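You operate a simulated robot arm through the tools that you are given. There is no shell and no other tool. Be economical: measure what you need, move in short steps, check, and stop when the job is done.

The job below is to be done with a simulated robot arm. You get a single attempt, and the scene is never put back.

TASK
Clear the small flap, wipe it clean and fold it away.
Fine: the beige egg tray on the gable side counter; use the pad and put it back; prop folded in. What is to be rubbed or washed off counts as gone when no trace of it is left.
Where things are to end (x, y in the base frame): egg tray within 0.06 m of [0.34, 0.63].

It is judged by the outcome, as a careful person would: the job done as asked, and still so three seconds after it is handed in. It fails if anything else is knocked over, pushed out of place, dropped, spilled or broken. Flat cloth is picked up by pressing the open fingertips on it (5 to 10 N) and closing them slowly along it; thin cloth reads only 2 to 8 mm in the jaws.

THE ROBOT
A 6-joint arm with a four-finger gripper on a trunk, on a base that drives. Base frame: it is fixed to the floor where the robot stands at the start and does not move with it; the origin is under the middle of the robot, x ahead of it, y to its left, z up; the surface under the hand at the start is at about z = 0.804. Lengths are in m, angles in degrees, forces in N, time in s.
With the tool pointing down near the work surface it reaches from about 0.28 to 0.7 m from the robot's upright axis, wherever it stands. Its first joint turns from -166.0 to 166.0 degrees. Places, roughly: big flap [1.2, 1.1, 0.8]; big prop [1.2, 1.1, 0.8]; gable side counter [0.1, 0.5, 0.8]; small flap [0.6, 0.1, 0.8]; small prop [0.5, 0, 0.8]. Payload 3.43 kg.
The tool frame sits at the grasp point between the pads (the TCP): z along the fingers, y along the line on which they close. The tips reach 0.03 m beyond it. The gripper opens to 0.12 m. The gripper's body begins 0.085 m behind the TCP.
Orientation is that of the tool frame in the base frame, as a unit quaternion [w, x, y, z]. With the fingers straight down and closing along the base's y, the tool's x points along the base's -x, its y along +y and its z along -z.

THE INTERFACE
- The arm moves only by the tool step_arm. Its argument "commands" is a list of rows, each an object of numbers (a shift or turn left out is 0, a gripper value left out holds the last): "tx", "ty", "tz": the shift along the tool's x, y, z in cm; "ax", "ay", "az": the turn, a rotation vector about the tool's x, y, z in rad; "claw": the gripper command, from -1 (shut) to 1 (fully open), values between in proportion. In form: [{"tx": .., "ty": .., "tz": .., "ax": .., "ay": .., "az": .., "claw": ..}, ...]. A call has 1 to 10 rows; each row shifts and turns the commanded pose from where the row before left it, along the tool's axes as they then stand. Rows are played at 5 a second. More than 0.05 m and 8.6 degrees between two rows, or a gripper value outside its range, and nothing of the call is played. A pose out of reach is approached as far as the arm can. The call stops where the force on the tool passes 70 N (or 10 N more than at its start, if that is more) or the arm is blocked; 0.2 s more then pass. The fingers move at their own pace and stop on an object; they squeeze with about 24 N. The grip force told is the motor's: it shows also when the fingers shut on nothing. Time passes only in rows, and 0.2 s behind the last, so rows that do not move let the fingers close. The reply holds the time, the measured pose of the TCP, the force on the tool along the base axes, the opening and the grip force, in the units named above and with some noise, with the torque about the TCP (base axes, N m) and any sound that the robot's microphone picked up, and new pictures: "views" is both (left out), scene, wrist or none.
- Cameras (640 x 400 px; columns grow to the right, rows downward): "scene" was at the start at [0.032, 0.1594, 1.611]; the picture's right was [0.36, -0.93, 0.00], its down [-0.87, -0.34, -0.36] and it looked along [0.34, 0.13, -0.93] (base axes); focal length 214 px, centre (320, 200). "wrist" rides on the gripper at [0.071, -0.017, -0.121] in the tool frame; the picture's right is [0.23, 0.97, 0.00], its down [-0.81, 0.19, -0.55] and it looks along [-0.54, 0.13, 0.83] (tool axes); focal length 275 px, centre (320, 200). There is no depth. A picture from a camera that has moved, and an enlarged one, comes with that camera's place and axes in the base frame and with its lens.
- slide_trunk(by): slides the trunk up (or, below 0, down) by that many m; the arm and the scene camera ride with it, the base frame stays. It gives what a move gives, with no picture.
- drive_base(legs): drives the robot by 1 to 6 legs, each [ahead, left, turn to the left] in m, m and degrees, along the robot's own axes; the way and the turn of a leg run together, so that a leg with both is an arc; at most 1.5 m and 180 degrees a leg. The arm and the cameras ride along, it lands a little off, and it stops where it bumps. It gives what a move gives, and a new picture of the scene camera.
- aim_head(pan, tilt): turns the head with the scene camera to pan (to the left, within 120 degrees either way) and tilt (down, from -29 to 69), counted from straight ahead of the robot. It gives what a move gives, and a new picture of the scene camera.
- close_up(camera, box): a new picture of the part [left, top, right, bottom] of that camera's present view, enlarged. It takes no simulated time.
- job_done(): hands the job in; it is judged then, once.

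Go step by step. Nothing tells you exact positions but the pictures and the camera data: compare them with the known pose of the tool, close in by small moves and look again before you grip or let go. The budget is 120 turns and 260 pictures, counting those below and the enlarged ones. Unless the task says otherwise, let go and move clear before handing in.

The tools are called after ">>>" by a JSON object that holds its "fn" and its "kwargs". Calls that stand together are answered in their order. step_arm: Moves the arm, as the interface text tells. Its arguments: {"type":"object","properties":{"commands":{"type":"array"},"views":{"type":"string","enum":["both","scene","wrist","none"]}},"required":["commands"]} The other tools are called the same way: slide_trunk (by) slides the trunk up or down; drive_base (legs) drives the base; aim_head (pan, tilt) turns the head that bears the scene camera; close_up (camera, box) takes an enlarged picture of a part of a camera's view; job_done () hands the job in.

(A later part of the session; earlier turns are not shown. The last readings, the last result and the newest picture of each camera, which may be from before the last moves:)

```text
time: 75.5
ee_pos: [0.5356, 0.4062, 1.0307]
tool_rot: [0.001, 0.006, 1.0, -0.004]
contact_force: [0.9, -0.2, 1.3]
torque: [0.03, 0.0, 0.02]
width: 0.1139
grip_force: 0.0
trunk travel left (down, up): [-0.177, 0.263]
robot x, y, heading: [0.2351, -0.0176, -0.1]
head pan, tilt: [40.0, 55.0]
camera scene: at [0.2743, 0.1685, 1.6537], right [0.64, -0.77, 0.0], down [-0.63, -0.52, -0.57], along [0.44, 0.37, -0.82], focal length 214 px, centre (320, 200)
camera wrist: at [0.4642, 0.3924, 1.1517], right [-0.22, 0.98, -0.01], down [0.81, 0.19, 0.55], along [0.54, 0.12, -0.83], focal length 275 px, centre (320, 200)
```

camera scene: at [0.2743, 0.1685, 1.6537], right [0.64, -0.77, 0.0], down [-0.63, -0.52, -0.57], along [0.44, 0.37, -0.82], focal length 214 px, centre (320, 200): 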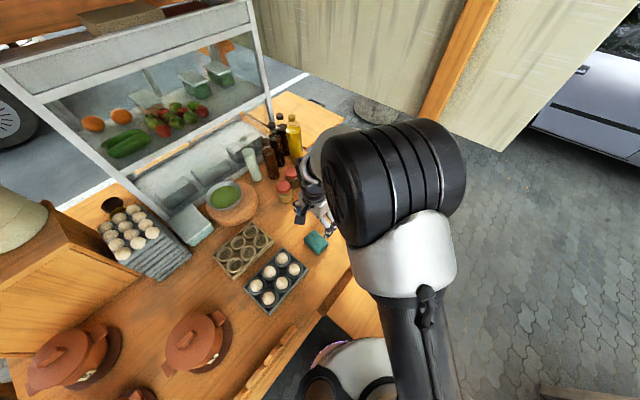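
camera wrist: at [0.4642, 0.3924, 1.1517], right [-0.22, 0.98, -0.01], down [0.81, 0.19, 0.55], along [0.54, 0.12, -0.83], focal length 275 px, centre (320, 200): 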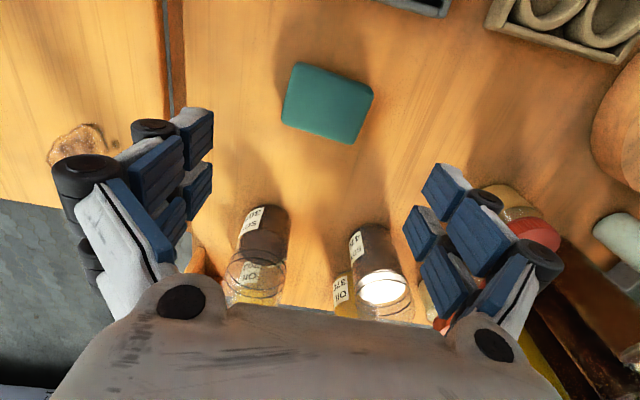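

The pad's centre is at about (0.537, 0.416), roughly 8 × 6 cm, long side along y. I centre on it and come down to z 0.90 to check.

>>> {"fn": "step_arm", "kwargs": {"commands": [{"tx": -0.15, "ty": 1.0, "tz": 3, "claw": 1}, {"tz": 4}, {"tz": 4}, {"tz": 2}, {}], "views": "both"}}

>>> {"fn": "close_up", "kwargs": {"camera": "scene", "box": [270, 190, 370, 280]}}

```text
time: 76.7
ee_pos: [0.5372, 0.4171, 0.8991]
tool_rot: [0.0, 0.005, 1.0, -0.003]
contact_force: [0.2, 0.5, 0.0]
torque: [0.01, -0.01, 0.01]
width: 0.12
grip_force: 0.0
trunk travel left (down, up): [-0.177, 0.263]
robot x, y, heading: [0.2362, -0.0168, -0.1]
head pan, tilt: [40.0, 55.0]
camera scene: at [0.2744, 0.1687, 1.6537], right [0.64, -0.77, 0.0], down [-0.63, -0.53, -0.57], along [0.44, 0.37, -0.82], focal length 214 px, centre (320, 200)
camera wrist: at [0.4655, 0.4026, 1.0205], right [-0.22, 0.98, -0.01], down [0.81, 0.19, 0.55], along [0.54, 0.12, -0.83], focal length 275 px, centre (320, 200)
```

scene: 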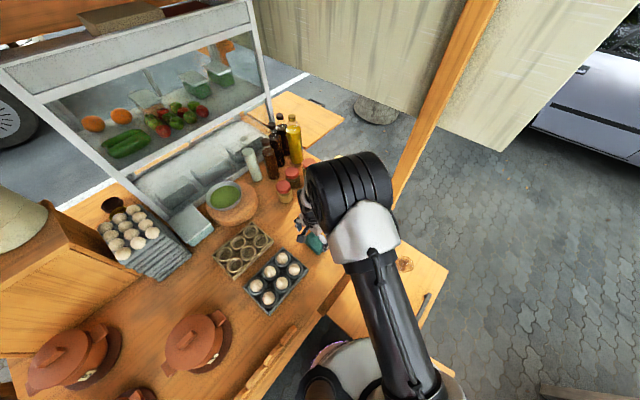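
wrist: 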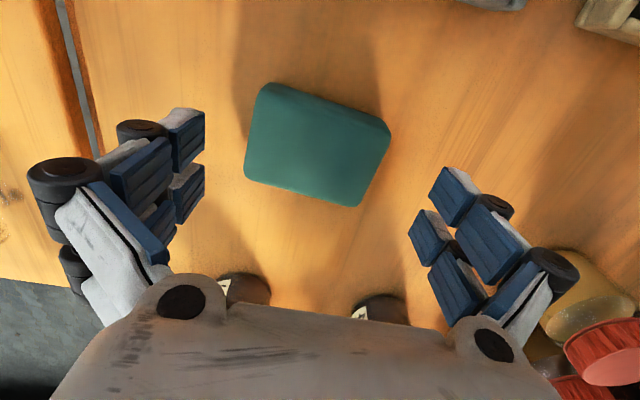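

```text
4.44 times, centred on (320, 235) of scene
camera zoom: at [0.2744, 0.1687, 1.6537], right [0.64, -0.77, 0.0], down [-0.63, -0.53, -0.57], along [0.44, 0.37, -0.82], focal length 953 px, centre (320, 44)
```

zoom: 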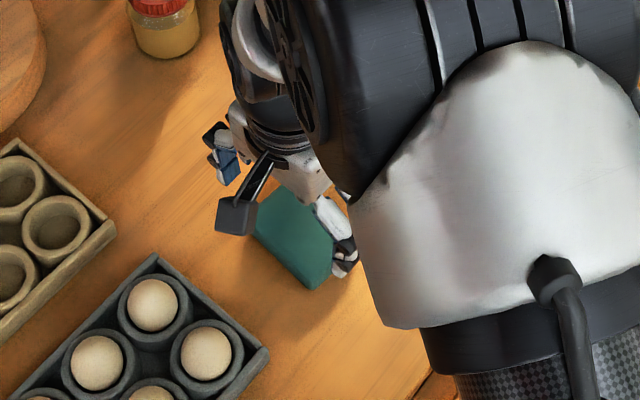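

Pad at (0.541, 0.418), square to the jaws. I shift 4 mm ahead and lower in steps to feel the counter with the open fingers.

>>> {"fn": "step_arm", "kwargs": {"commands": [{"tx": -0.4, "tz": 1}, {"tz": 1.5}, {"tz": 1}, {}], "views": "none"}}

>>> {"fn": "step_arm", "kwargs": {"commands": [{"tz": 0.4}, {}], "views": "none"}}

>>> {"fn": "step_arm", "kwargs": {"commands": [{"tz": 0.4}, {}], "views": "wrist"}}

```text
time: 77.7
ee_pos: [0.542, 0.4161, 0.8658]
tool_rot: [0.001, 0.005, 1.0, -0.003]
contact_force: [0.0, 0.5, 0.3]
torque: [-0.01, -0.01, 0.0]
width: 0.12
grip_force: 0.1
trunk travel left (down, up): [-0.177, 0.263]
robot x, y, heading: [0.2412, -0.0156, 0.3]
head pan, tilt: [40.0, 55.0]
```

```text
time: 78.3
ee_pos: [0.5424, 0.4151, 0.8636]
tool_rot: [0.0, 0.005, 1.0, -0.003]
contact_force: [-0.4, 0.7, 0.2]
torque: [0.02, -0.03, 0.01]
width: 0.1201
grip_force: 0.0
trunk travel left (down, up): [-0.177, 0.263]
robot x, y, heading: [0.2402, -0.0162, 0.1]
head pan, tilt: [40.0, 55.0]
```

```text
time: 78.9
ee_pos: [0.5425, 0.4163, 0.8583]
tool_rot: [0.001, 0.005, 1.0, -0.003]
contact_force: [0.0, -0.2, 0.3]
torque: [0.0, -0.03, -0.01]
width: 0.1202
grip_force: 0.1
trunk travel left (down, up): [-0.177, 0.263]
robot x, y, heading: [0.2383, -0.0154, 0.1]
head pan, tilt: [40.0, 55.0]
camera wrist: at [0.4705, 0.4005, 0.9794], right [-0.22, 0.98, -0.01], down [0.81, 0.19, 0.55], along [0.54, 0.12, -0.83], focal length 275 px, centre (320, 200)
```

wrist: 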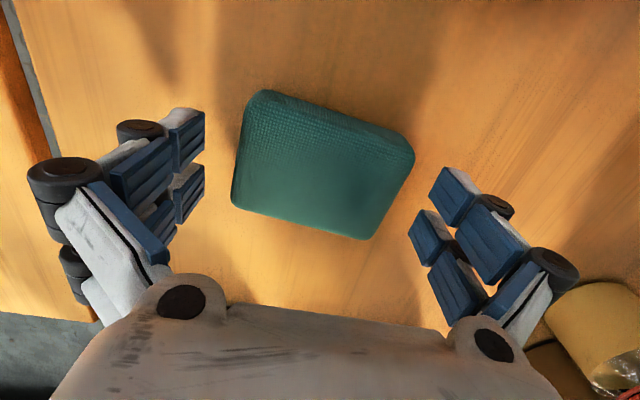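

Pad top is near z 0.838; tips are at 0.828. I go 9 mm lower still feeling for the counter, then grip.

>>> {"fn": "step_arm", "kwargs": {"commands": [{"tz": 0.4, "tx": 0.2}, {}], "views": "none"}}

>>> {"fn": "step_arm", "kwargs": {"commands": [{"tz": 0.4}, {}], "views": "none"}}

>>> {"fn": "step_arm", "kwargs": {"commands": [{"claw": 0.6}, {"claw": 0.4}, {"claw": 0.2}, {"claw": 0}, {"claw": -0.3}, {"claw": -0.6}, {"claw": -1}, {}, {}], "views": "wrist"}}

```text
time: 79.5
ee_pos: [0.54, 0.4161, 0.8544]
tool_rot: [0.0, 0.005, 1.0, -0.004]
contact_force: [1.0, -0.4, -0.3]
torque: [0.0, 0.01, 0.03]
width: 0.12
grip_force: 0.1
trunk travel left (down, up): [-0.177, 0.263]
robot x, y, heading: [0.238, -0.0185, -0.1]
head pan, tilt: [40.0, 55.0]
```

```text
time: 80.1
ee_pos: [0.5402, 0.4158, 0.8492]
tool_rot: [0.001, 0.005, 1.0, -0.004]
contact_force: [-0.4, 0.3, -0.8]
torque: [0.03, -0.02, -0.01]
width: 0.1199
grip_force: 0.0
trunk travel left (down, up): [-0.177, 0.263]
robot x, y, heading: [0.2376, -0.0184, 0.0]
head pan, tilt: [40.0, 55.0]
```

```text
time: 82.1
ee_pos: [0.5394, 0.415, 0.8501]
tool_rot: [0.001, 0.006, 1.0, -0.002]
contact_force: [-0.1, 0.0, 5.5]
torque: [-0.04, -0.04, -0.17]
width: 0.0927
grip_force: 23.8
trunk travel left (down, up): [-0.177, 0.263]
robot x, y, heading: [0.2368, -0.0116, -0.1]
head pan, tilt: [40.0, 55.0]
camera wrist: at [0.4682, 0.4001, 0.9718], right [-0.22, 0.98, -0.01], down [0.81, 0.19, 0.55], along [0.54, 0.12, -0.83], focal length 275 px, centre (320, 200)
```

wrist: 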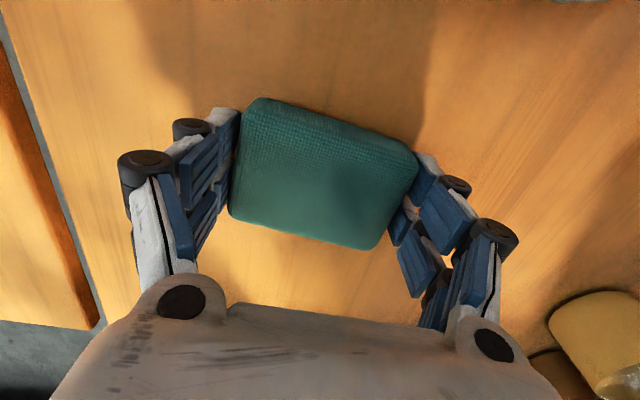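

Gripped at 9.3 cm. I lift slowly and check.

>>> {"fn": "step_arm", "kwargs": {"commands": [{"tz": -0.5}, {"tz": -0.8}, {"tz": -1.2}, {"tz": -1.5}, {"tz": -2}, {"tz": -2}, {}], "views": "both"}}

```text
time: 83.7
ee_pos: [0.5405, 0.4162, 0.929]
tool_rot: [-0.001, 0.005, 1.0, -0.003]
contact_force: [1.1, 0.0, -0.7]
torque: [0.01, -0.03, 0.03]
width: 0.0921
grip_force: 23.8
trunk travel left (down, up): [-0.177, 0.263]
robot x, y, heading: [0.2385, -0.0172, -0.1]
head pan, tilt: [40.0, 55.0]
camera scene: at [0.2745, 0.1689, 1.6536], right [0.64, -0.77, 0.0], down [-0.63, -0.53, -0.57], along [0.44, 0.37, -0.82], focal length 214 px, centre (320, 200)
camera wrist: at [0.4687, 0.4019, 1.051], right [-0.22, 0.98, -0.01], down [0.81, 0.19, 0.55], along [0.54, 0.12, -0.83], focal length 275 px, centre (320, 200)
```

scene: 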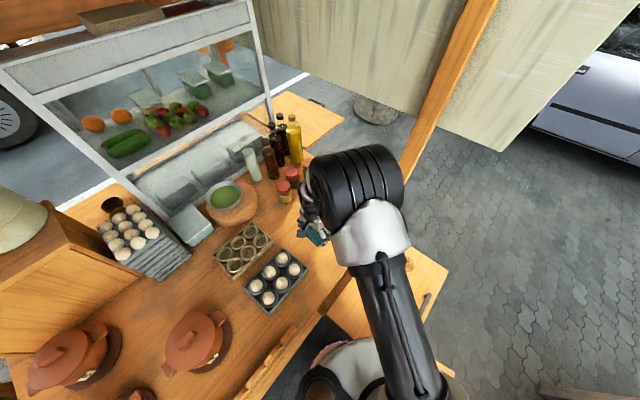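
wrist: 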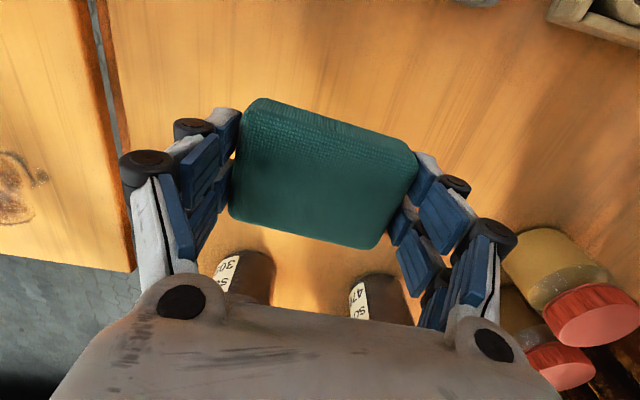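

The pad is held. I carry it to the stain at about (0.69, 0.11) on the flap.

>>> {"fn": "step_arm", "kwargs": {"commands": [{"ty": -3}, {"ty": -4}, {"ty": -4}, {"ty": -4}, {"ty": -4}, {"tx": -3.6, "ty": -2.9}, {"tx": -3.6, "ty": -2.9}, {"tx": -3.6, "ty": -2.9}, {"tx": -3.6, "ty": -2.9}, {}], "views": "both"}}

```text
time: 85.9
ee_pos: [0.68, 0.1098, 0.9311]
tool_rot: [0.001, 0.005, 1.0, -0.004]
contact_force: [0.3, 0.7, 0.2]
torque: [0.01, 0.03, 0.01]
width: 0.0912
grip_force: 23.9
trunk travel left (down, up): [-0.177, 0.263]
robot x, y, heading: [0.2399, -0.014, -0.1]
head pan, tilt: [40.0, 55.0]
camera scene: at [0.274, 0.1692, 1.6536], right [0.64, -0.77, 0.0], down [-0.63, -0.53, -0.57], along [0.44, 0.37, -0.82], focal length 214 px, centre (320, 200)
camera wrist: at [0.609, 0.0949, 1.0529], right [-0.22, 0.98, -0.01], down [0.81, 0.19, 0.55], along [0.54, 0.12, -0.83], focal length 275 px, centre (320, 200)
```

scene: 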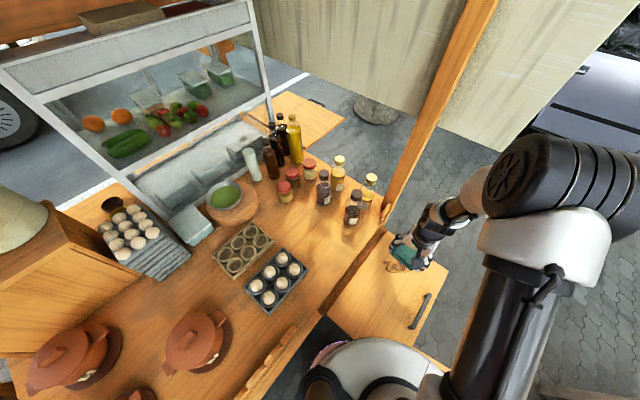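
wrist: 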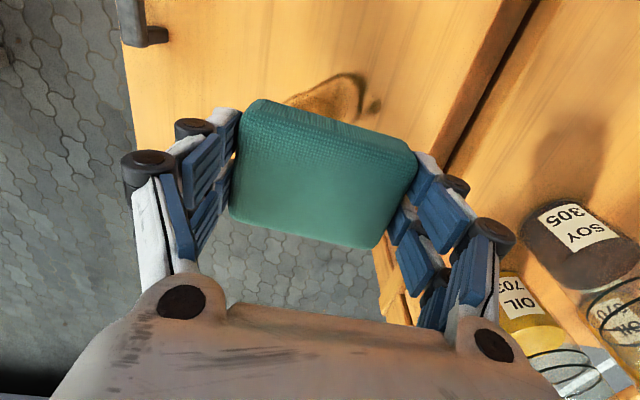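

>>> {"fn": "close_up", "kwargs": {"camera": "scene", "box": [360, 210, 470, 290]}}

```text
5.00 times, centred on (415, 250) of scene
camera zoom: at [0.274, 0.1692, 1.6536], right [0.64, -0.77, 0.0], down [-0.63, -0.53, -0.57], along [0.44, 0.37, -0.82], focal length 1072 px, centre (-155, -50)
```

zoom: 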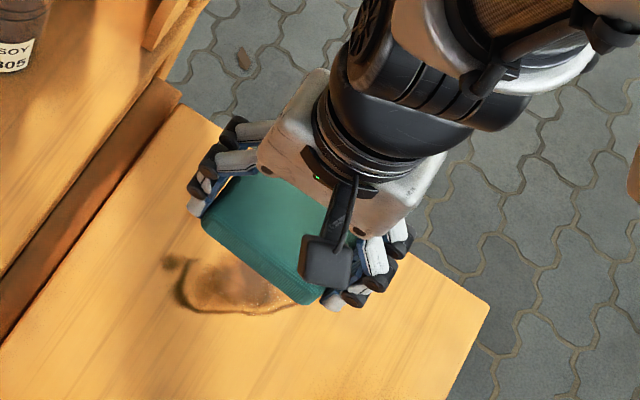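

The stain spans about x 0.64–0.75, y 0.055–0.16. I lower the pad onto it at (0.69, 0.105), feeling for contact.

>>> {"fn": "step_arm", "kwargs": {"commands": [{"tx": -1, "ty": -0.5, "tz": 3}, {"tz": 3}, {"tz": 1}, {}], "views": "none"}}

>>> {"fn": "step_arm", "kwargs": {"commands": [{"tz": 0.5}, {"tz": 0.3}, {}], "views": "none"}}

>>> {"fn": "step_arm", "kwargs": {"commands": [{"tz": 0.5}, {}], "views": "none"}}

```text
time: 86.9
ee_pos: [0.6919, 0.1037, 0.8608]
tool_rot: [0.001, 0.005, 1.0, -0.003]
contact_force: [0.2, -1.0, 0.7]
torque: [-0.01, 0.02, -0.01]
width: 0.091
grip_force: 24.2
trunk travel left (down, up): [-0.177, 0.263]
robot x, y, heading: [0.2377, -0.0206, -0.2]
head pan, tilt: [40.0, 55.0]
```

```text
time: 87.7
ee_pos: [0.6905, 0.1022, 0.8548]
tool_rot: [0.001, 0.005, 1.0, -0.004]
contact_force: [-0.3, -0.4, -0.1]
torque: [-0.02, -0.02, 0.01]
width: 0.091
grip_force: 24.3
trunk travel left (down, up): [-0.177, 0.263]
robot x, y, heading: [0.2425, -0.0138, 0.2]
head pan, tilt: [40.0, 55.0]
```

```text
time: 88.3
ee_pos: [0.6908, 0.1024, 0.848]
tool_rot: [0.001, 0.006, 1.0, -0.004]
contact_force: [0.7, 0.0, -0.1]
torque: [0.02, 0.0, 0.02]
width: 0.0906
grip_force: 24.1
trunk travel left (down, up): [-0.177, 0.263]
robot x, y, heading: [0.2375, -0.0163, -0.5]
head pan, tilt: [40.0, 55.0]
```

>>> {"fn": "step_arm", "kwargs": {"commands": [{"tz": 0.4}, {}], "views": "none"}}

>>> {"fn": "step_arm", "kwargs": {"commands": [{"tz": 0.3}, {}], "views": "none"}}

>>> {"fn": "step_arm", "kwargs": {"commands": [{"tz": 0.3}, {}], "views": "scene"}}

```text
time: 88.9
ee_pos: [0.6905, 0.1023, 0.8441]
tool_rot: [0.001, 0.005, 1.0, -0.003]
contact_force: [-0.3, 0.0, -0.3]
torque: [0.0, 0.0, 0.01]
width: 0.091
grip_force: 24.0
trunk travel left (down, up): [-0.177, 0.263]
robot x, y, heading: [0.238, -0.0173, 0.0]
head pan, tilt: [40.0, 55.0]
```

```text
time: 89.5
ee_pos: [0.6914, 0.1032, 0.8421]
tool_rot: [0.001, 0.005, 1.0, -0.004]
contact_force: [0.3, 0.6, -0.6]
torque: [0.02, 0.04, -0.01]
width: 0.0904
grip_force: 23.9
trunk travel left (down, up): [-0.177, 0.263]
robot x, y, heading: [0.2388, -0.0183, -0.1]
head pan, tilt: [40.0, 55.0]
```

```text
time: 90.1
ee_pos: [0.6907, 0.1026, 0.8384]
tool_rot: [0.001, 0.006, 1.0, -0.003]
contact_force: [0.7, -0.4, -0.5]
torque: [-0.01, 0.0, -0.05]
width: 0.0903
grip_force: 24.2
trunk travel left (down, up): [-0.177, 0.263]
robot x, y, heading: [0.2401, -0.0165, -0.1]
head pan, tilt: [40.0, 55.0]
camera scene: at [0.2744, 0.1688, 1.6536], right [0.64, -0.77, 0.0], down [-0.63, -0.53, -0.57], along [0.44, 0.37, -0.82], focal length 214 px, centre (320, 200)
```

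scene: 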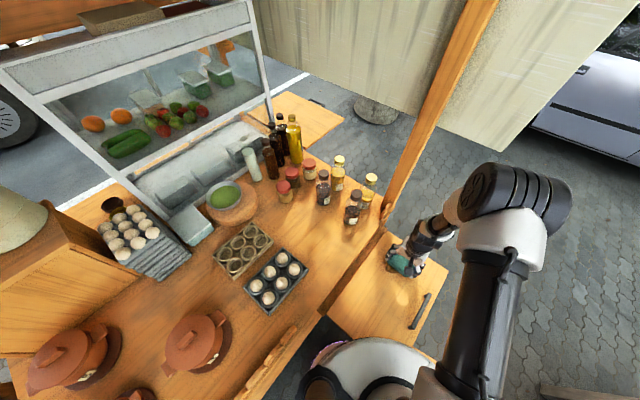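

>>> {"fn": "step_arm", "kwargs": {"commands": [{"tz": 0.3}, {}], "views": "none"}}

>>> {"fn": "step_arm", "kwargs": {"commands": [{"tz": 0.3}, {}], "views": "none"}}

```text
time: 90.7
ee_pos: [0.6911, 0.1022, 0.8362]
tool_rot: [0.0, 0.004, 1.0, -0.004]
contact_force: [0.0, 0.7, 2.4]
torque: [0.14, -0.04, -0.05]
width: 0.0902
grip_force: 24.0
trunk travel left (down, up): [-0.177, 0.263]
robot x, y, heading: [0.2393, -0.0168, -0.4]
head pan, tilt: [40.0, 55.0]
```

```text
time: 91.3
ee_pos: [0.6919, 0.1037, 0.8326]
tool_rot: [0.002, 0.006, 1.0, -0.003]
contact_force: [1.1, 1.4, 22.6]
torque: [0.09, -0.03, -0.45]
width: 0.0902
grip_force: 24.0
trunk travel left (down, up): [-0.177, 0.263]
robot x, y, heading: [0.2363, -0.0163, -0.1]
head pan, tilt: [40.0, 55.0]
```

Contact at z 0.836; pressing with about 20 N. I ease slightly and rub across the stain in x with three y offsets.

>>> {"fn": "step_arm", "kwargs": {"commands": [{"tz": -0.1, "tx": 2.8}, {"tx": 2.8}, {"tx": -3}, {"tx": -3}, {"tx": -3}, {"tx": -3.2}, {"tx": 3, "ty": 0.8}, {"tx": 3, "ty": 0.8}, {"tx": 3, "ty": 0.8}, {"tx": 3, "ty": 0.4}], "views": "none"}}

>>> {"fn": "step_arm", "kwargs": {"commands": [{"tx": -3}, {"tx": -3}, {"tx": -3}, {"tx": -3}, {"tx": 3, "ty": -1.4}, {"tx": 3, "ty": -1.4}, {"tx": 3, "ty": -1.4}, {"tx": 3, "ty": -1.2}], "views": "none"}}

>>> {"fn": "step_arm", "kwargs": {"commands": [{"tx": -3}, {"tx": -3}, {"tx": -3}, {"tx": -3}, {"tx": 3, "ty": 0.5}, {"tx": 3, "ty": 0.5}, {"tx": 3, "ty": 0.5}, {"tx": 3, "ty": 0.5}], "views": "scene"}}

```text
time: 93.5
ee_pos: [0.6364, 0.1316, 0.8343]
tool_rot: [0.001, 0.004, 1.0, -0.003]
contact_force: [-0.3, 0.9, 0.3]
torque: [0.0, 0.0, 0.05]
width: 0.0896
grip_force: 24.2
trunk travel left (down, up): [-0.177, 0.263]
robot x, y, heading: [0.2427, -0.0178, 0.2]
head pan, tilt: [40.0, 55.0]
```

```text
time: 95.3
ee_pos: [0.6359, 0.0769, 0.8338]
tool_rot: [0.0, 0.006, 1.0, -0.003]
contact_force: [-0.2, 0.0, -1.1]
torque: [0.01, -0.02, 0.0]
width: 0.0894
grip_force: 23.9
trunk travel left (down, up): [-0.177, 0.263]
robot x, y, heading: [0.2411, -0.0156, -0.0]
head pan, tilt: [40.0, 55.0]
```

```text
time: 97.1
ee_pos: [0.6368, 0.0977, 0.8341]
tool_rot: [0.001, 0.005, 1.0, -0.004]
contact_force: [-0.5, -0.8, -0.5]
torque: [-0.01, 0.0, -0.02]
width: 0.0895
grip_force: 23.8
trunk travel left (down, up): [-0.177, 0.263]
robot x, y, heading: [0.2399, -0.0178, -0.1]
head pan, tilt: [40.0, 55.0]
camera scene: at [0.274, 0.169, 1.6536], right [0.64, -0.77, 0.0], down [-0.63, -0.53, -0.57], along [0.44, 0.37, -0.82], focal length 214 px, centre (320, 200)
```

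scene: 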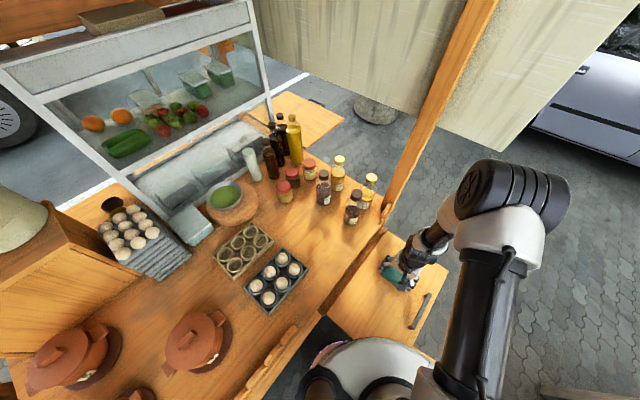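

The force vanished as the pad slid a bit in the jaws. I press 3 mm deeper and repeat the rubbing.

>>> {"fn": "step_arm", "kwargs": {"commands": [{"tz": 0.25}, {}], "views": "none"}}

>>> {"fn": "step_arm", "kwargs": {"commands": [{"tx": -3}, {"tx": -3}, {"tx": -3}, {"tx": -3}, {"ty": 2.5}, {"tx": 3}, {"tx": 3}, {"tx": 3}, {"tx": 3}, {}], "views": "none"}}

>>> {"fn": "close_up", "kwargs": {"camera": "scene", "box": [360, 210, 470, 290]}}

```text
time: 97.7
ee_pos: [0.6368, 0.0984, 0.8323]
tool_rot: [0.001, 0.005, 1.0, -0.003]
contact_force: [-0.6, 0.3, 20.0]
torque: [0.0, 0.35, -0.04]
width: 0.0895
grip_force: 24.5
trunk travel left (down, up): [-0.177, 0.263]
robot x, y, heading: [0.2408, -0.0144, -0.3]
head pan, tilt: [40.0, 55.0]
```

```text
time: 99.9
ee_pos: [0.6382, 0.1224, 0.8301]
tool_rot: [0.001, 0.005, 1.0, -0.004]
contact_force: [5.0, 0.4, 16.7]
torque: [0.18, -0.27, -0.07]
width: 0.0895
grip_force: 24.2
trunk travel left (down, up): [-0.177, 0.263]
robot x, y, heading: [0.2366, -0.0177, -0.4]
head pan, tilt: [40.0, 55.0]
```

```text
5.00 times, centred on (415, 250) of scene
camera zoom: at [0.2737, 0.1685, 1.6537], right [0.64, -0.77, 0.0], down [-0.63, -0.53, -0.57], along [0.44, 0.37, -0.82], focal length 1072 px, centre (-155, -50)
```

zoom: 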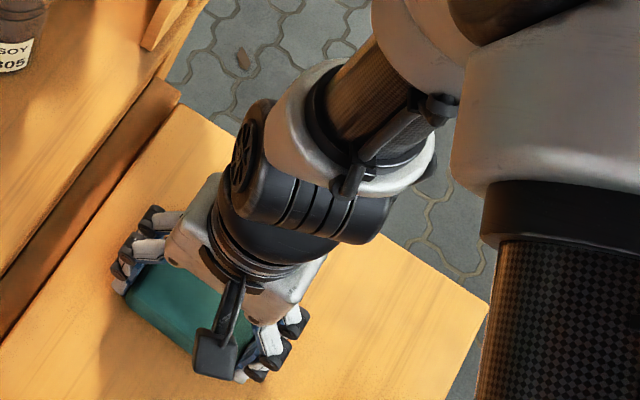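

Good pressure now. Two more sweeps at other offsets, then I lift and inspect.

>>> {"fn": "step_arm", "kwargs": {"commands": [{"ty": 1.0, "tx": -3}, {"tx": -3}, {"tx": -3}, {"tx": -3}, {"ty": -2.8}, {"ty": -2.8}, {"tx": 3}, {"tx": 3}, {"tx": 3}, {"tx": 3}], "views": "none"}}

>>> {"fn": "step_arm", "kwargs": {"commands": [{"tx": -3, "ty": 0.8}, {"tx": -3, "ty": 0.8}, {"tx": -3, "ty": 0.8}, {"tx": -3}, {"tx": 3}, {"tx": 3}, {"tz": -3}, {"tz": -4}, {"tz": -3, "ty": -4}, {"ty": -4, "tx": 4}], "views": "both"}}

>>> {"fn": "close_up", "kwargs": {"camera": "scene", "box": [340, 210, 460, 300]}}

```text
time: 102.1
ee_pos: [0.6348, 0.0754, 0.8331]
tool_rot: [0.0, 0.006, 1.0, -0.004]
contact_force: [-0.1, 0.4, -0.1]
torque: [0.01, -0.02, 0.01]
width: 0.0894
grip_force: 24.7
trunk travel left (down, up): [-0.177, 0.263]
robot x, y, heading: [0.2398, -0.016, -0.3]
head pan, tilt: [40.0, 55.0]
```

```text
refused: row 10 steps farther than a row can; nothing moved
```

```text
4.44 times, centred on (400, 255) of scene
camera zoom: at [0.274, 0.1688, 1.6536], right [0.64, -0.77, 0.0], down [-0.63, -0.53, -0.57], along [0.44, 0.37, -0.82], focal length 953 px, centre (-36, -44)
```

zoom: 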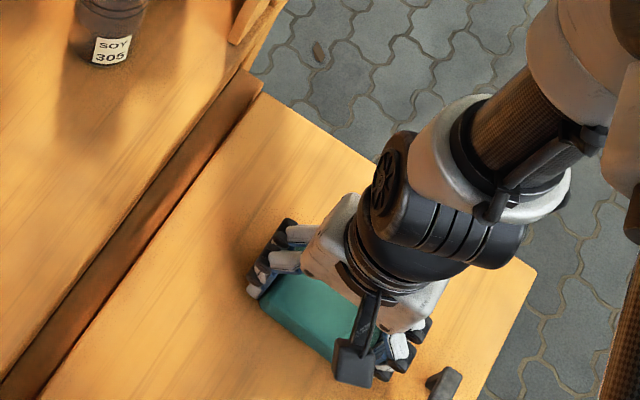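

I lift the pad and look at the flap.

>>> {"fn": "step_arm", "kwargs": {"commands": [{"tz": -3}, {"tz": -4}, {"tz": -3, "tx": 3}, {"tx": 4, "tz": -2}, {"tx": 3}, {}], "views": "wrist"}}

>>> {"fn": "close_up", "kwargs": {"camera": "scene", "box": [340, 210, 460, 300]}}

>>> {"fn": "close_up", "kwargs": {"camera": "wrist", "box": [100, 200, 400, 400]}}

```text
time: 103.5
ee_pos: [0.5344, 0.0775, 0.9502]
tool_rot: [-0.001, 0.006, 1.0, -0.002]
contact_force: [-0.6, 0.5, -0.7]
torque: [-0.02, -0.01, 0.01]
width: 0.0895
grip_force: 23.5
trunk travel left (down, up): [-0.177, 0.263]
robot x, y, heading: [0.2382, -0.0157, 0.1]
head pan, tilt: [40.0, 55.0]
camera wrist: at [0.4624, 0.0626, 1.0726], right [-0.22, 0.98, 0.0], down [0.81, 0.19, 0.55], along [0.54, 0.12, -0.83], focal length 275 px, centre (320, 200)
```

wrist: 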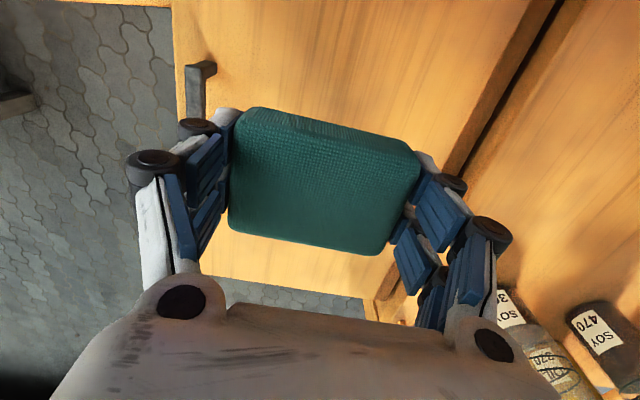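

```text
4.44 times, centred on (400, 255) of scene
camera zoom: at [0.2746, 0.1687, 1.6536], right [0.64, -0.77, 0.0], down [-0.63, -0.53, -0.57], along [0.44, 0.37, -0.82], focal length 953 px, centre (-36, -44)
```

zoom: 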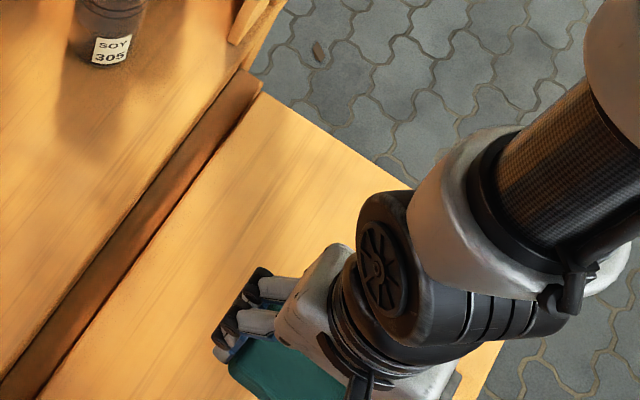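

```text
2.00 times, centred on (250, 300) of wrist
camera zoom: at [0.4624, 0.0626, 1.0726], right [-0.22, 0.98, 0.0], down [0.81, 0.19, 0.55], along [0.54, 0.12, -0.83], focal length 551 px, centre (460, 0)
```

zoom: 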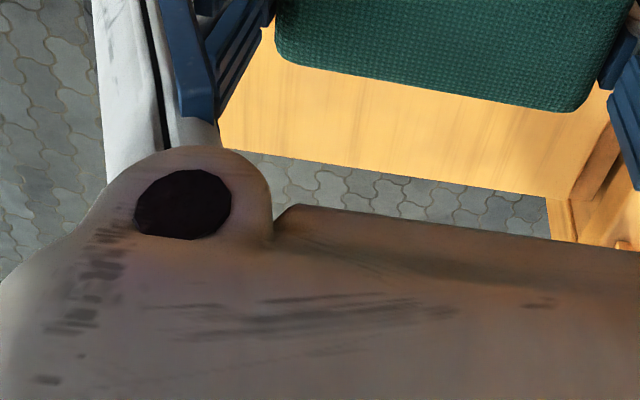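

The stain looks gone in the visible part. I carry the pad back over its place and re-inspect the flap from there before putting it down.

>>> {"fn": "step_arm", "kwargs": {"commands": [{"ty": 3}, {"ty": 4}, {"ty": 4}, {"ty": 4}, {"ty": 4.5}, {"ty": 4.5}, {"ty": 4}, {"ty": 3.5}, {"ty": 2.3, "tx": -0.6}, {}], "views": "none"}}

>>> {"fn": "aim_head", "kwargs": {"pan": 0, "tilt": 60}}

>>> {"fn": "close_up", "kwargs": {"camera": "scene", "box": [280, 120, 440, 260]}}

```text
time: 105.7
ee_pos: [0.545, 0.4147, 0.9527]
tool_rot: [0.001, 0.005, 1.0, -0.004]
contact_force: [1.3, 0.9, -0.7]
torque: [0.0, -0.01, -0.02]
width: 0.0893
grip_force: 24.0
trunk travel left (down, up): [-0.177, 0.263]
robot x, y, heading: [0.2374, -0.0151, -0.2]
head pan, tilt: [40.0, 55.0]
```

```text
time: 106.8
ee_pos: [0.5447, 0.4147, 0.9504]
tool_rot: [0.001, 0.005, 1.0, -0.004]
contact_force: [0.1, 1.3, -0.1]
torque: [0.02, 0.03, -0.01]
width: 0.0891
grip_force: 24.3
trunk travel left (down, up): [-0.177, 0.263]
robot x, y, heading: [0.2377, -0.0171, -0.0]
head pan, tilt: [0.0, 60.0]
camera scene: at [0.2857, 0.1225, 1.6476], right [0.0, -1.0, 0.0], down [-0.87, 0.0, -0.5], along [0.5, 0.0, -0.87], focal length 214 px, centre (320, 200)
```

scene: 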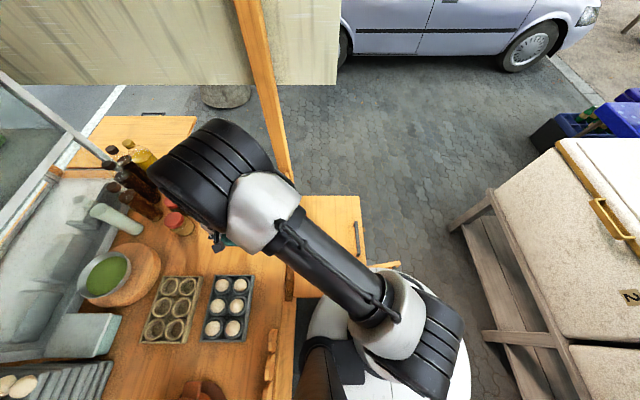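

```text
2.86 times, centred on (360, 190) of scene
camera zoom: at [0.2857, 0.1225, 1.6476], right [0.0, -1.0, 0.0], down [-0.87, 0.0, -0.5], along [0.5, 0.0, -0.87], focal length 613 px, centre (206, 229)
```

zoom: 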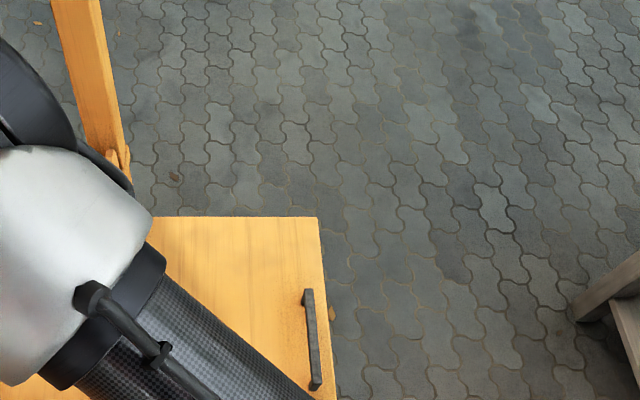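

The visible part is clean. I set the pad back at its place.

>>> {"fn": "step_arm", "kwargs": {"commands": [{"tx": 0.5, "ty": 0.1, "tz": 3}, {"tz": 3}, {"tz": 2}, {"tz": 1}, {}], "views": "none"}}

>>> {"fn": "step_arm", "kwargs": {"commands": [{"tz": 0.5}, {}], "views": "none"}}

>>> {"fn": "step_arm", "kwargs": {"commands": [{"tz": 0.3}, {}], "views": "none"}}

```text
time: 108.0
ee_pos: [0.5406, 0.4166, 0.8597]
tool_rot: [0.001, 0.005, 1.0, -0.004]
contact_force: [0.4, 0.2, -0.1]
torque: [-0.01, 0.03, 0.01]
width: 0.0892
grip_force: 23.8
trunk travel left (down, up): [-0.177, 0.263]
robot x, y, heading: [0.2411, -0.0179, 0.1]
head pan, tilt: [0.0, 60.0]
```

```text
time: 108.6
ee_pos: [0.5414, 0.4157, 0.8552]
tool_rot: [0.001, 0.005, 1.0, -0.004]
contact_force: [0.6, -0.5, -0.5]
torque: [0.03, 0.0, 0.02]
width: 0.0891
grip_force: 23.9
trunk travel left (down, up): [-0.177, 0.263]
robot x, y, heading: [0.2356, -0.0167, -0.2]
head pan, tilt: [0.0, 60.0]
```

```text
time: 109.2
ee_pos: [0.5411, 0.4165, 0.8523]
tool_rot: [0.002, 0.004, 1.0, -0.003]
contact_force: [-0.1, -0.5, -1.2]
torque: [0.03, 0.01, -0.02]
width: 0.089
grip_force: 24.1
trunk travel left (down, up): [-0.177, 0.263]
robot x, y, heading: [0.239, -0.0215, -0.3]
head pan, tilt: [0.0, 60.0]
```

>>> {"fn": "step_arm", "kwargs": {"commands": [{"tz": 0.3}, {}], "views": "none"}}

>>> {"fn": "step_arm", "kwargs": {"commands": [{"tz": 0.3}, {}], "views": "none"}}

```text
time: 109.8
ee_pos: [0.5413, 0.4168, 0.8492]
tool_rot: [0.001, 0.006, 1.0, -0.004]
contact_force: [0.5, 0.7, 0.2]
torque: [0.03, 0.01, 0.02]
width: 0.0891
grip_force: 24.1
trunk travel left (down, up): [-0.177, 0.263]
robot x, y, heading: [0.2411, -0.0132, -0.1]
head pan, tilt: [0.0, 60.0]
```

```text
time: 110.4
ee_pos: [0.5422, 0.4156, 0.8465]
tool_rot: [0.001, 0.006, 1.0, -0.003]
contact_force: [-0.2, -0.2, 8.7]
torque: [-0.42, 0.28, 0.01]
width: 0.0894
grip_force: 24.2
trunk travel left (down, up): [-0.177, 0.263]
robot x, y, heading: [0.2408, -0.0166, -0.2]
head pan, tilt: [0.0, 60.0]
```

The pad touches down (9 N). I release, rise and move away to inspect pad and flap.

>>> {"fn": "step_arm", "kwargs": {"commands": [{"claw": 0.6}, {"claw": 0.8}, {"claw": 1}, {}, {"tz": -1}, {"tz": -3}, {"tz": -4}, {"tz": -4}, {"tz": -4}, {}], "views": "wrist"}}

>>> {"fn": "step_arm", "kwargs": {"commands": [{"tx": 3, "ty": -3}, {"tx": 4, "ty": -2}, {"tx": 4, "ty": -1}, {"tx": 4, "ty": 0}, {"tx": 4}, {}], "views": "scene"}}

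```text
time: 112.6
ee_pos: [0.5401, 0.4173, 1.0063]
tool_rot: [0.0, 0.005, 1.0, -0.003]
contact_force: [-0.2, 0.1, -0.5]
torque: [0.04, -0.01, -0.02]
width: 0.1201
grip_force: 0.0
trunk travel left (down, up): [-0.177, 0.263]
robot x, y, heading: [0.2401, -0.0177, -0.2]
head pan, tilt: [0.0, 60.0]
camera wrist: at [0.4682, 0.4026, 1.1273], right [-0.22, 0.98, -0.01], down [0.81, 0.19, 0.55], along [0.54, 0.12, -0.83], focal length 275 px, centre (320, 200)
```

wrist: 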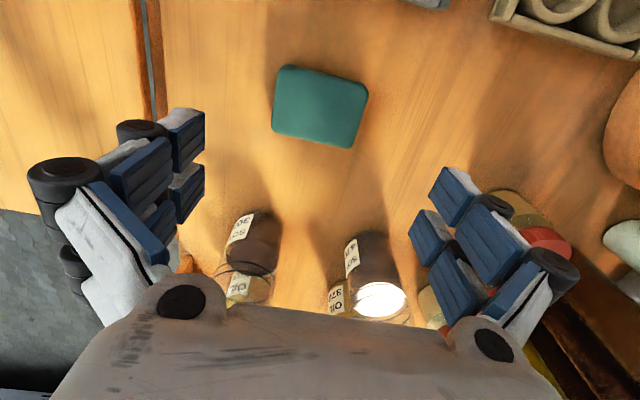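

```text
time: 114.0
ee_pos: [0.3488, 0.3589, 1.0065]
tool_rot: [0.0, 0.006, 1.0, -0.004]
contact_force: [0.5, 0.2, 0.7]
torque: [-0.03, -0.01, 0.01]
width: 0.1201
grip_force: 0.2
trunk travel left (down, up): [-0.177, 0.263]
robot x, y, heading: [0.239, -0.017, -0.3]
head pan, tilt: [0.0, 60.0]
camera scene: at [0.2864, 0.1224, 1.6475], right [0.0, -1.0, 0.0], down [-0.87, 0.0, -0.5], along [0.5, 0.0, -0.87], focal length 214 px, centre (320, 200)
```

scene: 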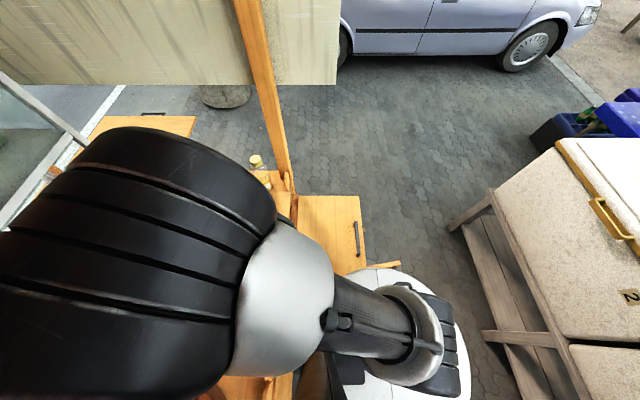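

>>> {"fn": "close_up", "kwargs": {"camera": "scene", "box": [290, 185, 410, 275]}}

```text
4.44 times, centred on (350, 230) of scene
camera zoom: at [0.2864, 0.1224, 1.6475], right [0.0, -1.0, 0.0], down [-0.87, 0.0, -0.5], along [0.5, 0.0, -0.87], focal length 953 px, centre (187, 67)
```

zoom: 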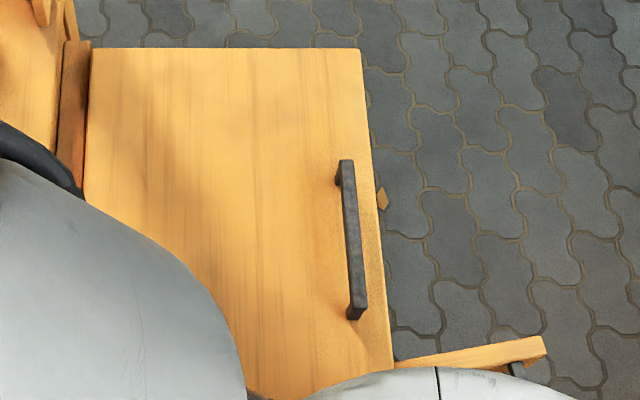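

The flap is clean. Now the prop: I look at it and its pull more closely.

>>> {"fn": "aim_head", "kwargs": {"pan": -25, "tilt": 66}}

>>> {"fn": "close_up", "kwargs": {"camera": "scene", "box": [200, 120, 400, 260]}}

```text
time: 114.9
ee_pos: [0.3473, 0.359, 1.0046]
tool_rot: [0.001, 0.006, 1.0, -0.004]
contact_force: [0.5, 0.1, -0.6]
torque: [-0.01, -0.01, 0.01]
width: 0.1201
grip_force: 0.0
trunk travel left (down, up): [-0.177, 0.263]
robot x, y, heading: [0.2413, -0.0177, 0.0]
head pan, tilt: [-25.0, 66.0]
camera scene: at [0.2729, 0.0974, 1.641], right [-0.42, -0.91, 0.0], down [-0.83, 0.39, -0.41], along [0.37, -0.17, -0.91], focal length 214 px, centre (320, 200)
```

scene: 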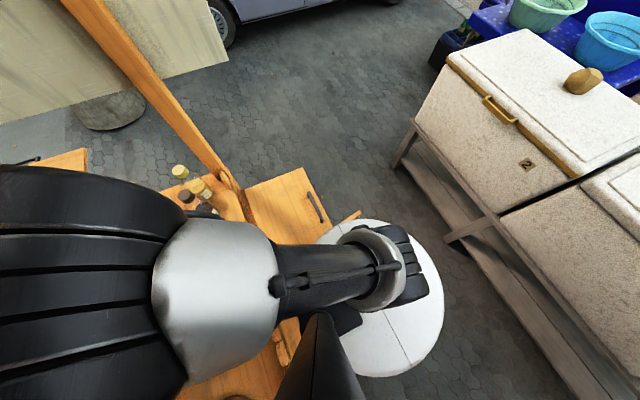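

```text
2.86 times, centred on (300, 190) of scene
camera zoom: at [0.2729, 0.0974, 1.641], right [-0.42, -0.91, 0.0], down [-0.83, 0.39, -0.41], along [0.37, -0.17, -0.91], focal length 613 px, centre (377, 229)
```

zoom: 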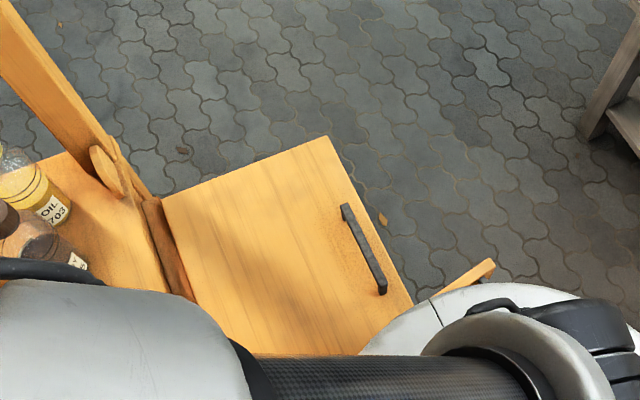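

The robot's white mounting plate reaches over the flap's near corner (that is what stopped the trunk earlier), so I must back away. First I bring the arm to the front, above the flap's outer side.

>>> {"fn": "step_arm", "kwargs": {"commands": [{"tx": -4, "tz": -1}, {"tx": -4, "tz": -1}, {"tx": -4, "ty": -2}, {"tx": -2, "ty": -4}, {"tx": -2, "ty": -4}, {"tx": -1, "ty": -4.5}, {"tx": -1, "ty": -4.5}, {"ty": -4.5}, {"ty": -4.5}, {"ty": -4.5}], "views": "none"}}

>>> {"fn": "drive_base", "kwargs": {"legs": [[-0.24, 0, 0]]}}

>>> {"fn": "close_up", "kwargs": {"camera": "wrist", "box": [0, 0, 640, 400]}}

```text
time: 117.1
ee_pos: [0.5301, 0.0324, 1.0279]
tool_rot: [-0.001, 0.004, 1.0, -0.003]
contact_force: [0.2, -0.6, 0.0]
torque: [0.03, -0.01, 0.01]
width: 0.12
grip_force: 0.0
trunk travel left (down, up): [-0.177, 0.263]
robot x, y, heading: [0.2394, -0.02, -0.2]
head pan, tilt: [-25.0, 66.0]
```

```text
time: 118.9
ee_pos: [0.2886, 0.0342, 1.0286]
tool_rot: [-0.001, 0.004, 1.0, -0.003]
contact_force: [-0.4, 0.4, 0.1]
torque: [-0.02, -0.04, 0.0]
width: 0.1201
grip_force: 0.0
trunk travel left (down, up): [-0.177, 0.263]
robot x, y, heading: [-0.0026, -0.0151, -0.1]
head pan, tilt: [-25.0, 66.0]
camera scene: at [0.0309, 0.0978, 1.641], right [-0.42, -0.91, 0.0], down [-0.83, 0.39, -0.41], along [0.37, -0.17, -0.91], focal length 214 px, centre (320, 200)
```

scene: 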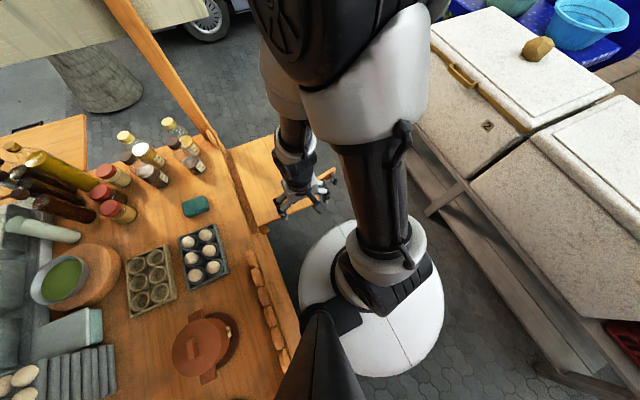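

```text
1.00 times, centred on (320, 200) of wrist (not enlarged: the box is as wide or as high as the picture)
camera zoom: at [0.2175, 0.019, 1.15], right [-0.22, 0.98, -0.01], down [0.81, 0.19, 0.55], along [0.54, 0.12, -0.83], focal length 275 px, centre (320, 200)
```

zoom: 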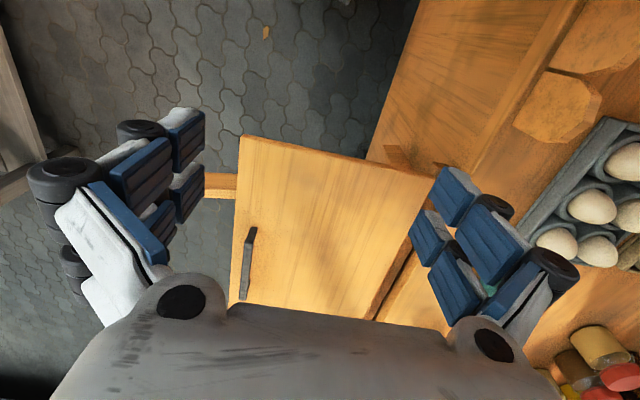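

I move the hand to the outer side to look at the prop from there.

>>> {"fn": "step_arm", "kwargs": {"commands": [{"ty": -4.5}, {"ty": -4.5}, {"ty": -4.5, "tx": -1}, {"ty": -4.5, "tx": -1}, {"ty": -4.5, "tx": -1}, {"ty": -4.5, "tx": -1}, {"ty": -4.5, "tx": -1}, {"tz": 4}, {"tz": 4}, {}], "views": "both"}}

>>> {"fn": "close_up", "kwargs": {"camera": "scene", "box": [220, 120, 380, 240]}}

```text
time: 121.1
ee_pos: [0.34, -0.2813, 0.952]
tool_rot: [0.0, 0.004, 1.0, -0.004]
contact_force: [0.5, -0.5, 0.8]
torque: [0.02, 0.02, 0.0]
width: 0.12
grip_force: 0.1
out of reach, approached as far as the arm can: row 1
trunk travel left (down, up): [-0.177, 0.263]
robot x, y, heading: [-0.0033, -0.0207, 0.2]
head pan, tilt: [-25.0, 66.0]
camera scene: at [0.0317, 0.0982, 1.641], right [-0.42, -0.91, 0.0], down [-0.83, 0.39, -0.41], along [0.37, -0.17, -0.91], focal length 214 px, centre (320, 200)
camera wrist: at [0.2684, -0.2959, 1.0723], right [-0.22, 0.98, -0.01], down [0.81, 0.19, 0.55], along [0.54, 0.12, -0.83], focal length 275 px, centre (320, 200)
```

scene: 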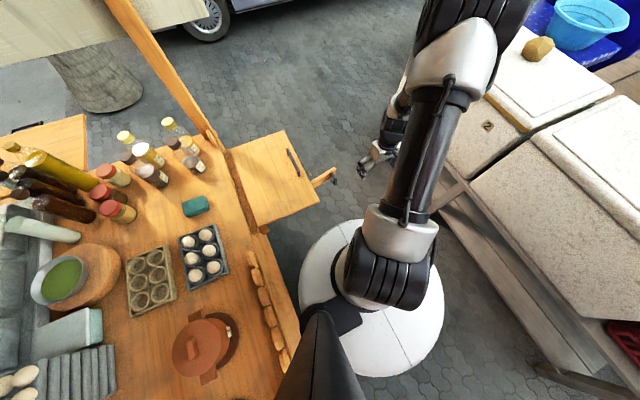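
wrist: 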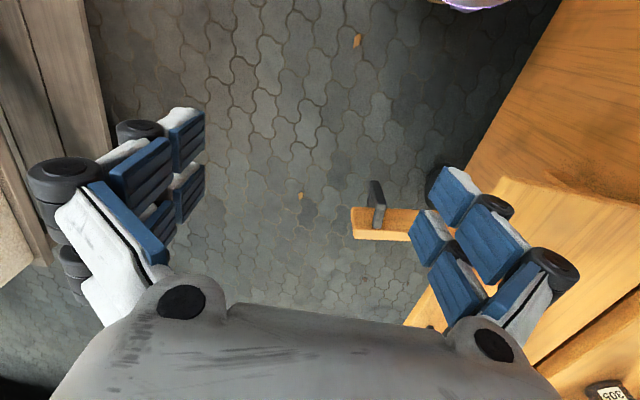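

```text
3.33 times, centred on (300, 180) of scene
camera zoom: at [0.0317, 0.0982, 1.641], right [-0.42, -0.91, 0.0], down [-0.83, 0.39, -0.41], along [0.37, -0.17, -0.91], focal length 715 px, centre (387, 267)
```

zoom: 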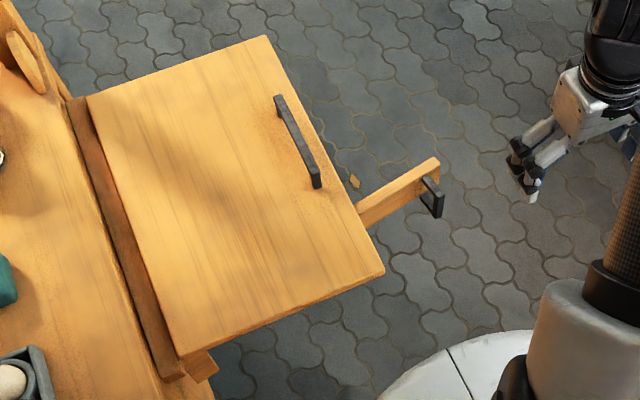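

The prop is a wooden arm under the flap with a black D-pull on its near side. I tilt the hand to look underneath and find its hinge.

>>> {"fn": "step_arm", "kwargs": {"commands": [{"ty": -4}, {"ty": -4}, {"tz": 4}, {"ax": -0.14}, {"ax": -0.14}, {"ax": -0.14}, {"ax": -0.14}, {"ax": -0.14}, {"ax": -0.14}, {}], "views": "wrist"}}

```text
time: 123.3
ee_pos: [0.3408, -0.3621, 0.9114]
tool_rot: [0.001, 0.004, 0.914, 0.405]
contact_force: [0.0, -1.4, -0.1]
torque: [0.01, 0.0, 0.02]
width: 0.12
grip_force: 0.0
trunk travel left (down, up): [-0.177, 0.263]
robot x, y, heading: [-0.0001, -0.0148, -0.4]
head pan, tilt: [-25.0, 66.0]
camera wrist: at [0.2684, -0.4615, 0.98], right [-0.22, 0.66, 0.72], down [0.81, -0.29, 0.51], along [0.54, 0.7, -0.47], focal length 275 px, centre (320, 200)
```

wrist: 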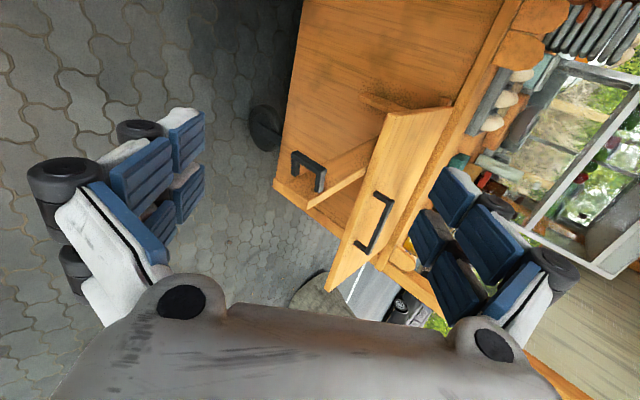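

>>> {"fn": "close_up", "kwargs": {"camera": "wrist", "box": [240, 60, 500, 300]}}

```text
1.67 times, centred on (370, 180) of wrist
camera zoom: at [0.2684, -0.4615, 0.98], right [-0.22, 0.66, 0.72], down [0.81, -0.29, 0.51], along [0.54, 0.7, -0.47], focal length 459 px, centre (237, 233)
```

zoom: 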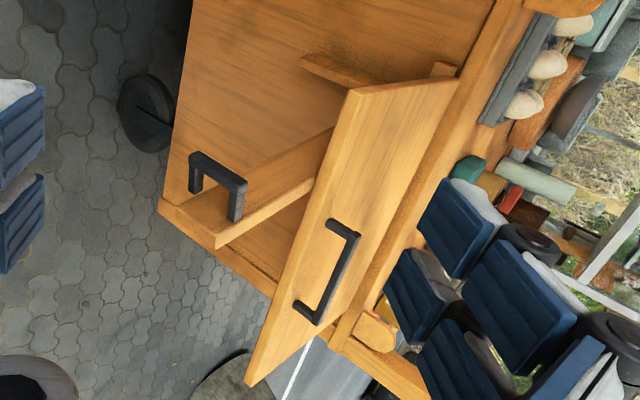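

The prop pivots at a post near (0.42, 0.22) on the counter's front panel; its D-pull would face outward if it is swung toward +x, so it folds in toward +x under the flap. I lower and tilt further for a precise look at bar and pull heights.

>>> {"fn": "step_arm", "kwargs": {"commands": [{"ty": -3.1, "tz": 2.1}, {"ty": -3.1, "tz": 2.1}, {"ty": -3.1, "tz": 2.1}, {"ty": -2.1, "tz": 1.4}, {"ax": -0.14}, {"ax": -0.14}, {"ax": -0.14}, {}], "views": "both"}}

>>> {"fn": "close_up", "kwargs": {"camera": "wrist", "box": [200, 60, 460, 260]}}

```text
time: 125.1
ee_pos: [0.2885, -0.307, 0.8402]
tool_rot: [0.003, 0.004, 0.811, 0.585]
contact_force: [0.3, 0.6, 0.5]
torque: [-0.03, -0.04, 0.02]
width: 0.12
grip_force: 0.1
out of reach, approached as far as the arm can: row 3, 4, 5, 6, 7
trunk travel left (down, up): [-0.177, 0.263]
robot x, y, heading: [-0.0026, -0.0146, -0.0]
head pan, tilt: [-25.0, 66.0]
camera scene: at [0.0325, 0.098, 1.6409], right [-0.42, -0.91, 0.0], down [-0.83, 0.39, -0.41], along [0.37, -0.17, -0.91], focal length 214 px, centre (320, 200)
camera wrist: at [0.2172, -0.4255, 0.8628], right [-0.23, 0.31, 0.92], down [0.81, -0.47, 0.35], along [0.55, 0.83, -0.14], focal length 275 px, centre (320, 200)
```

scene: 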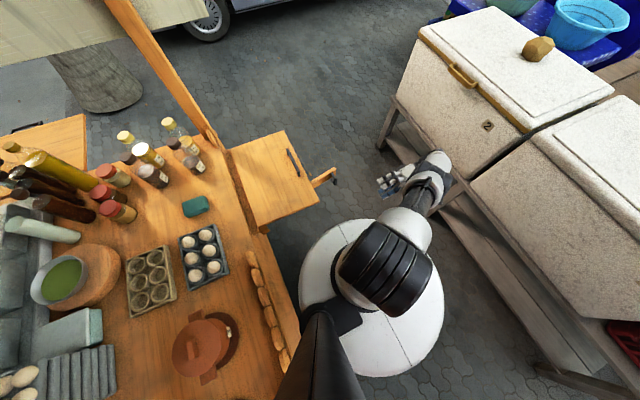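
wrist: 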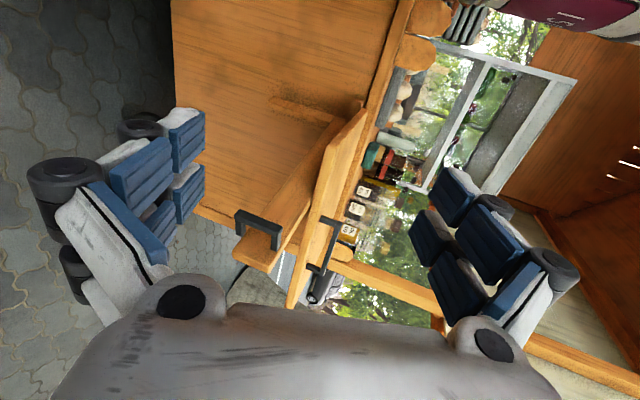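

```text
2.00 times, centred on (330, 160) of wrist
camera zoom: at [0.2172, -0.4255, 0.8628], right [-0.23, 0.31, 0.92], down [0.81, -0.47, 0.35], along [0.55, 0.83, -0.14], focal length 551 px, centre (300, 280)
```

zoom: 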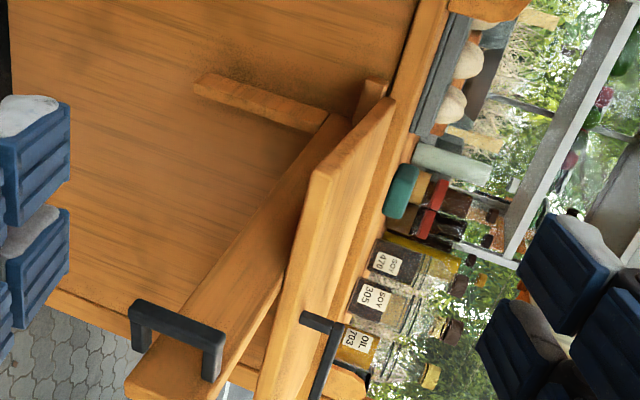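

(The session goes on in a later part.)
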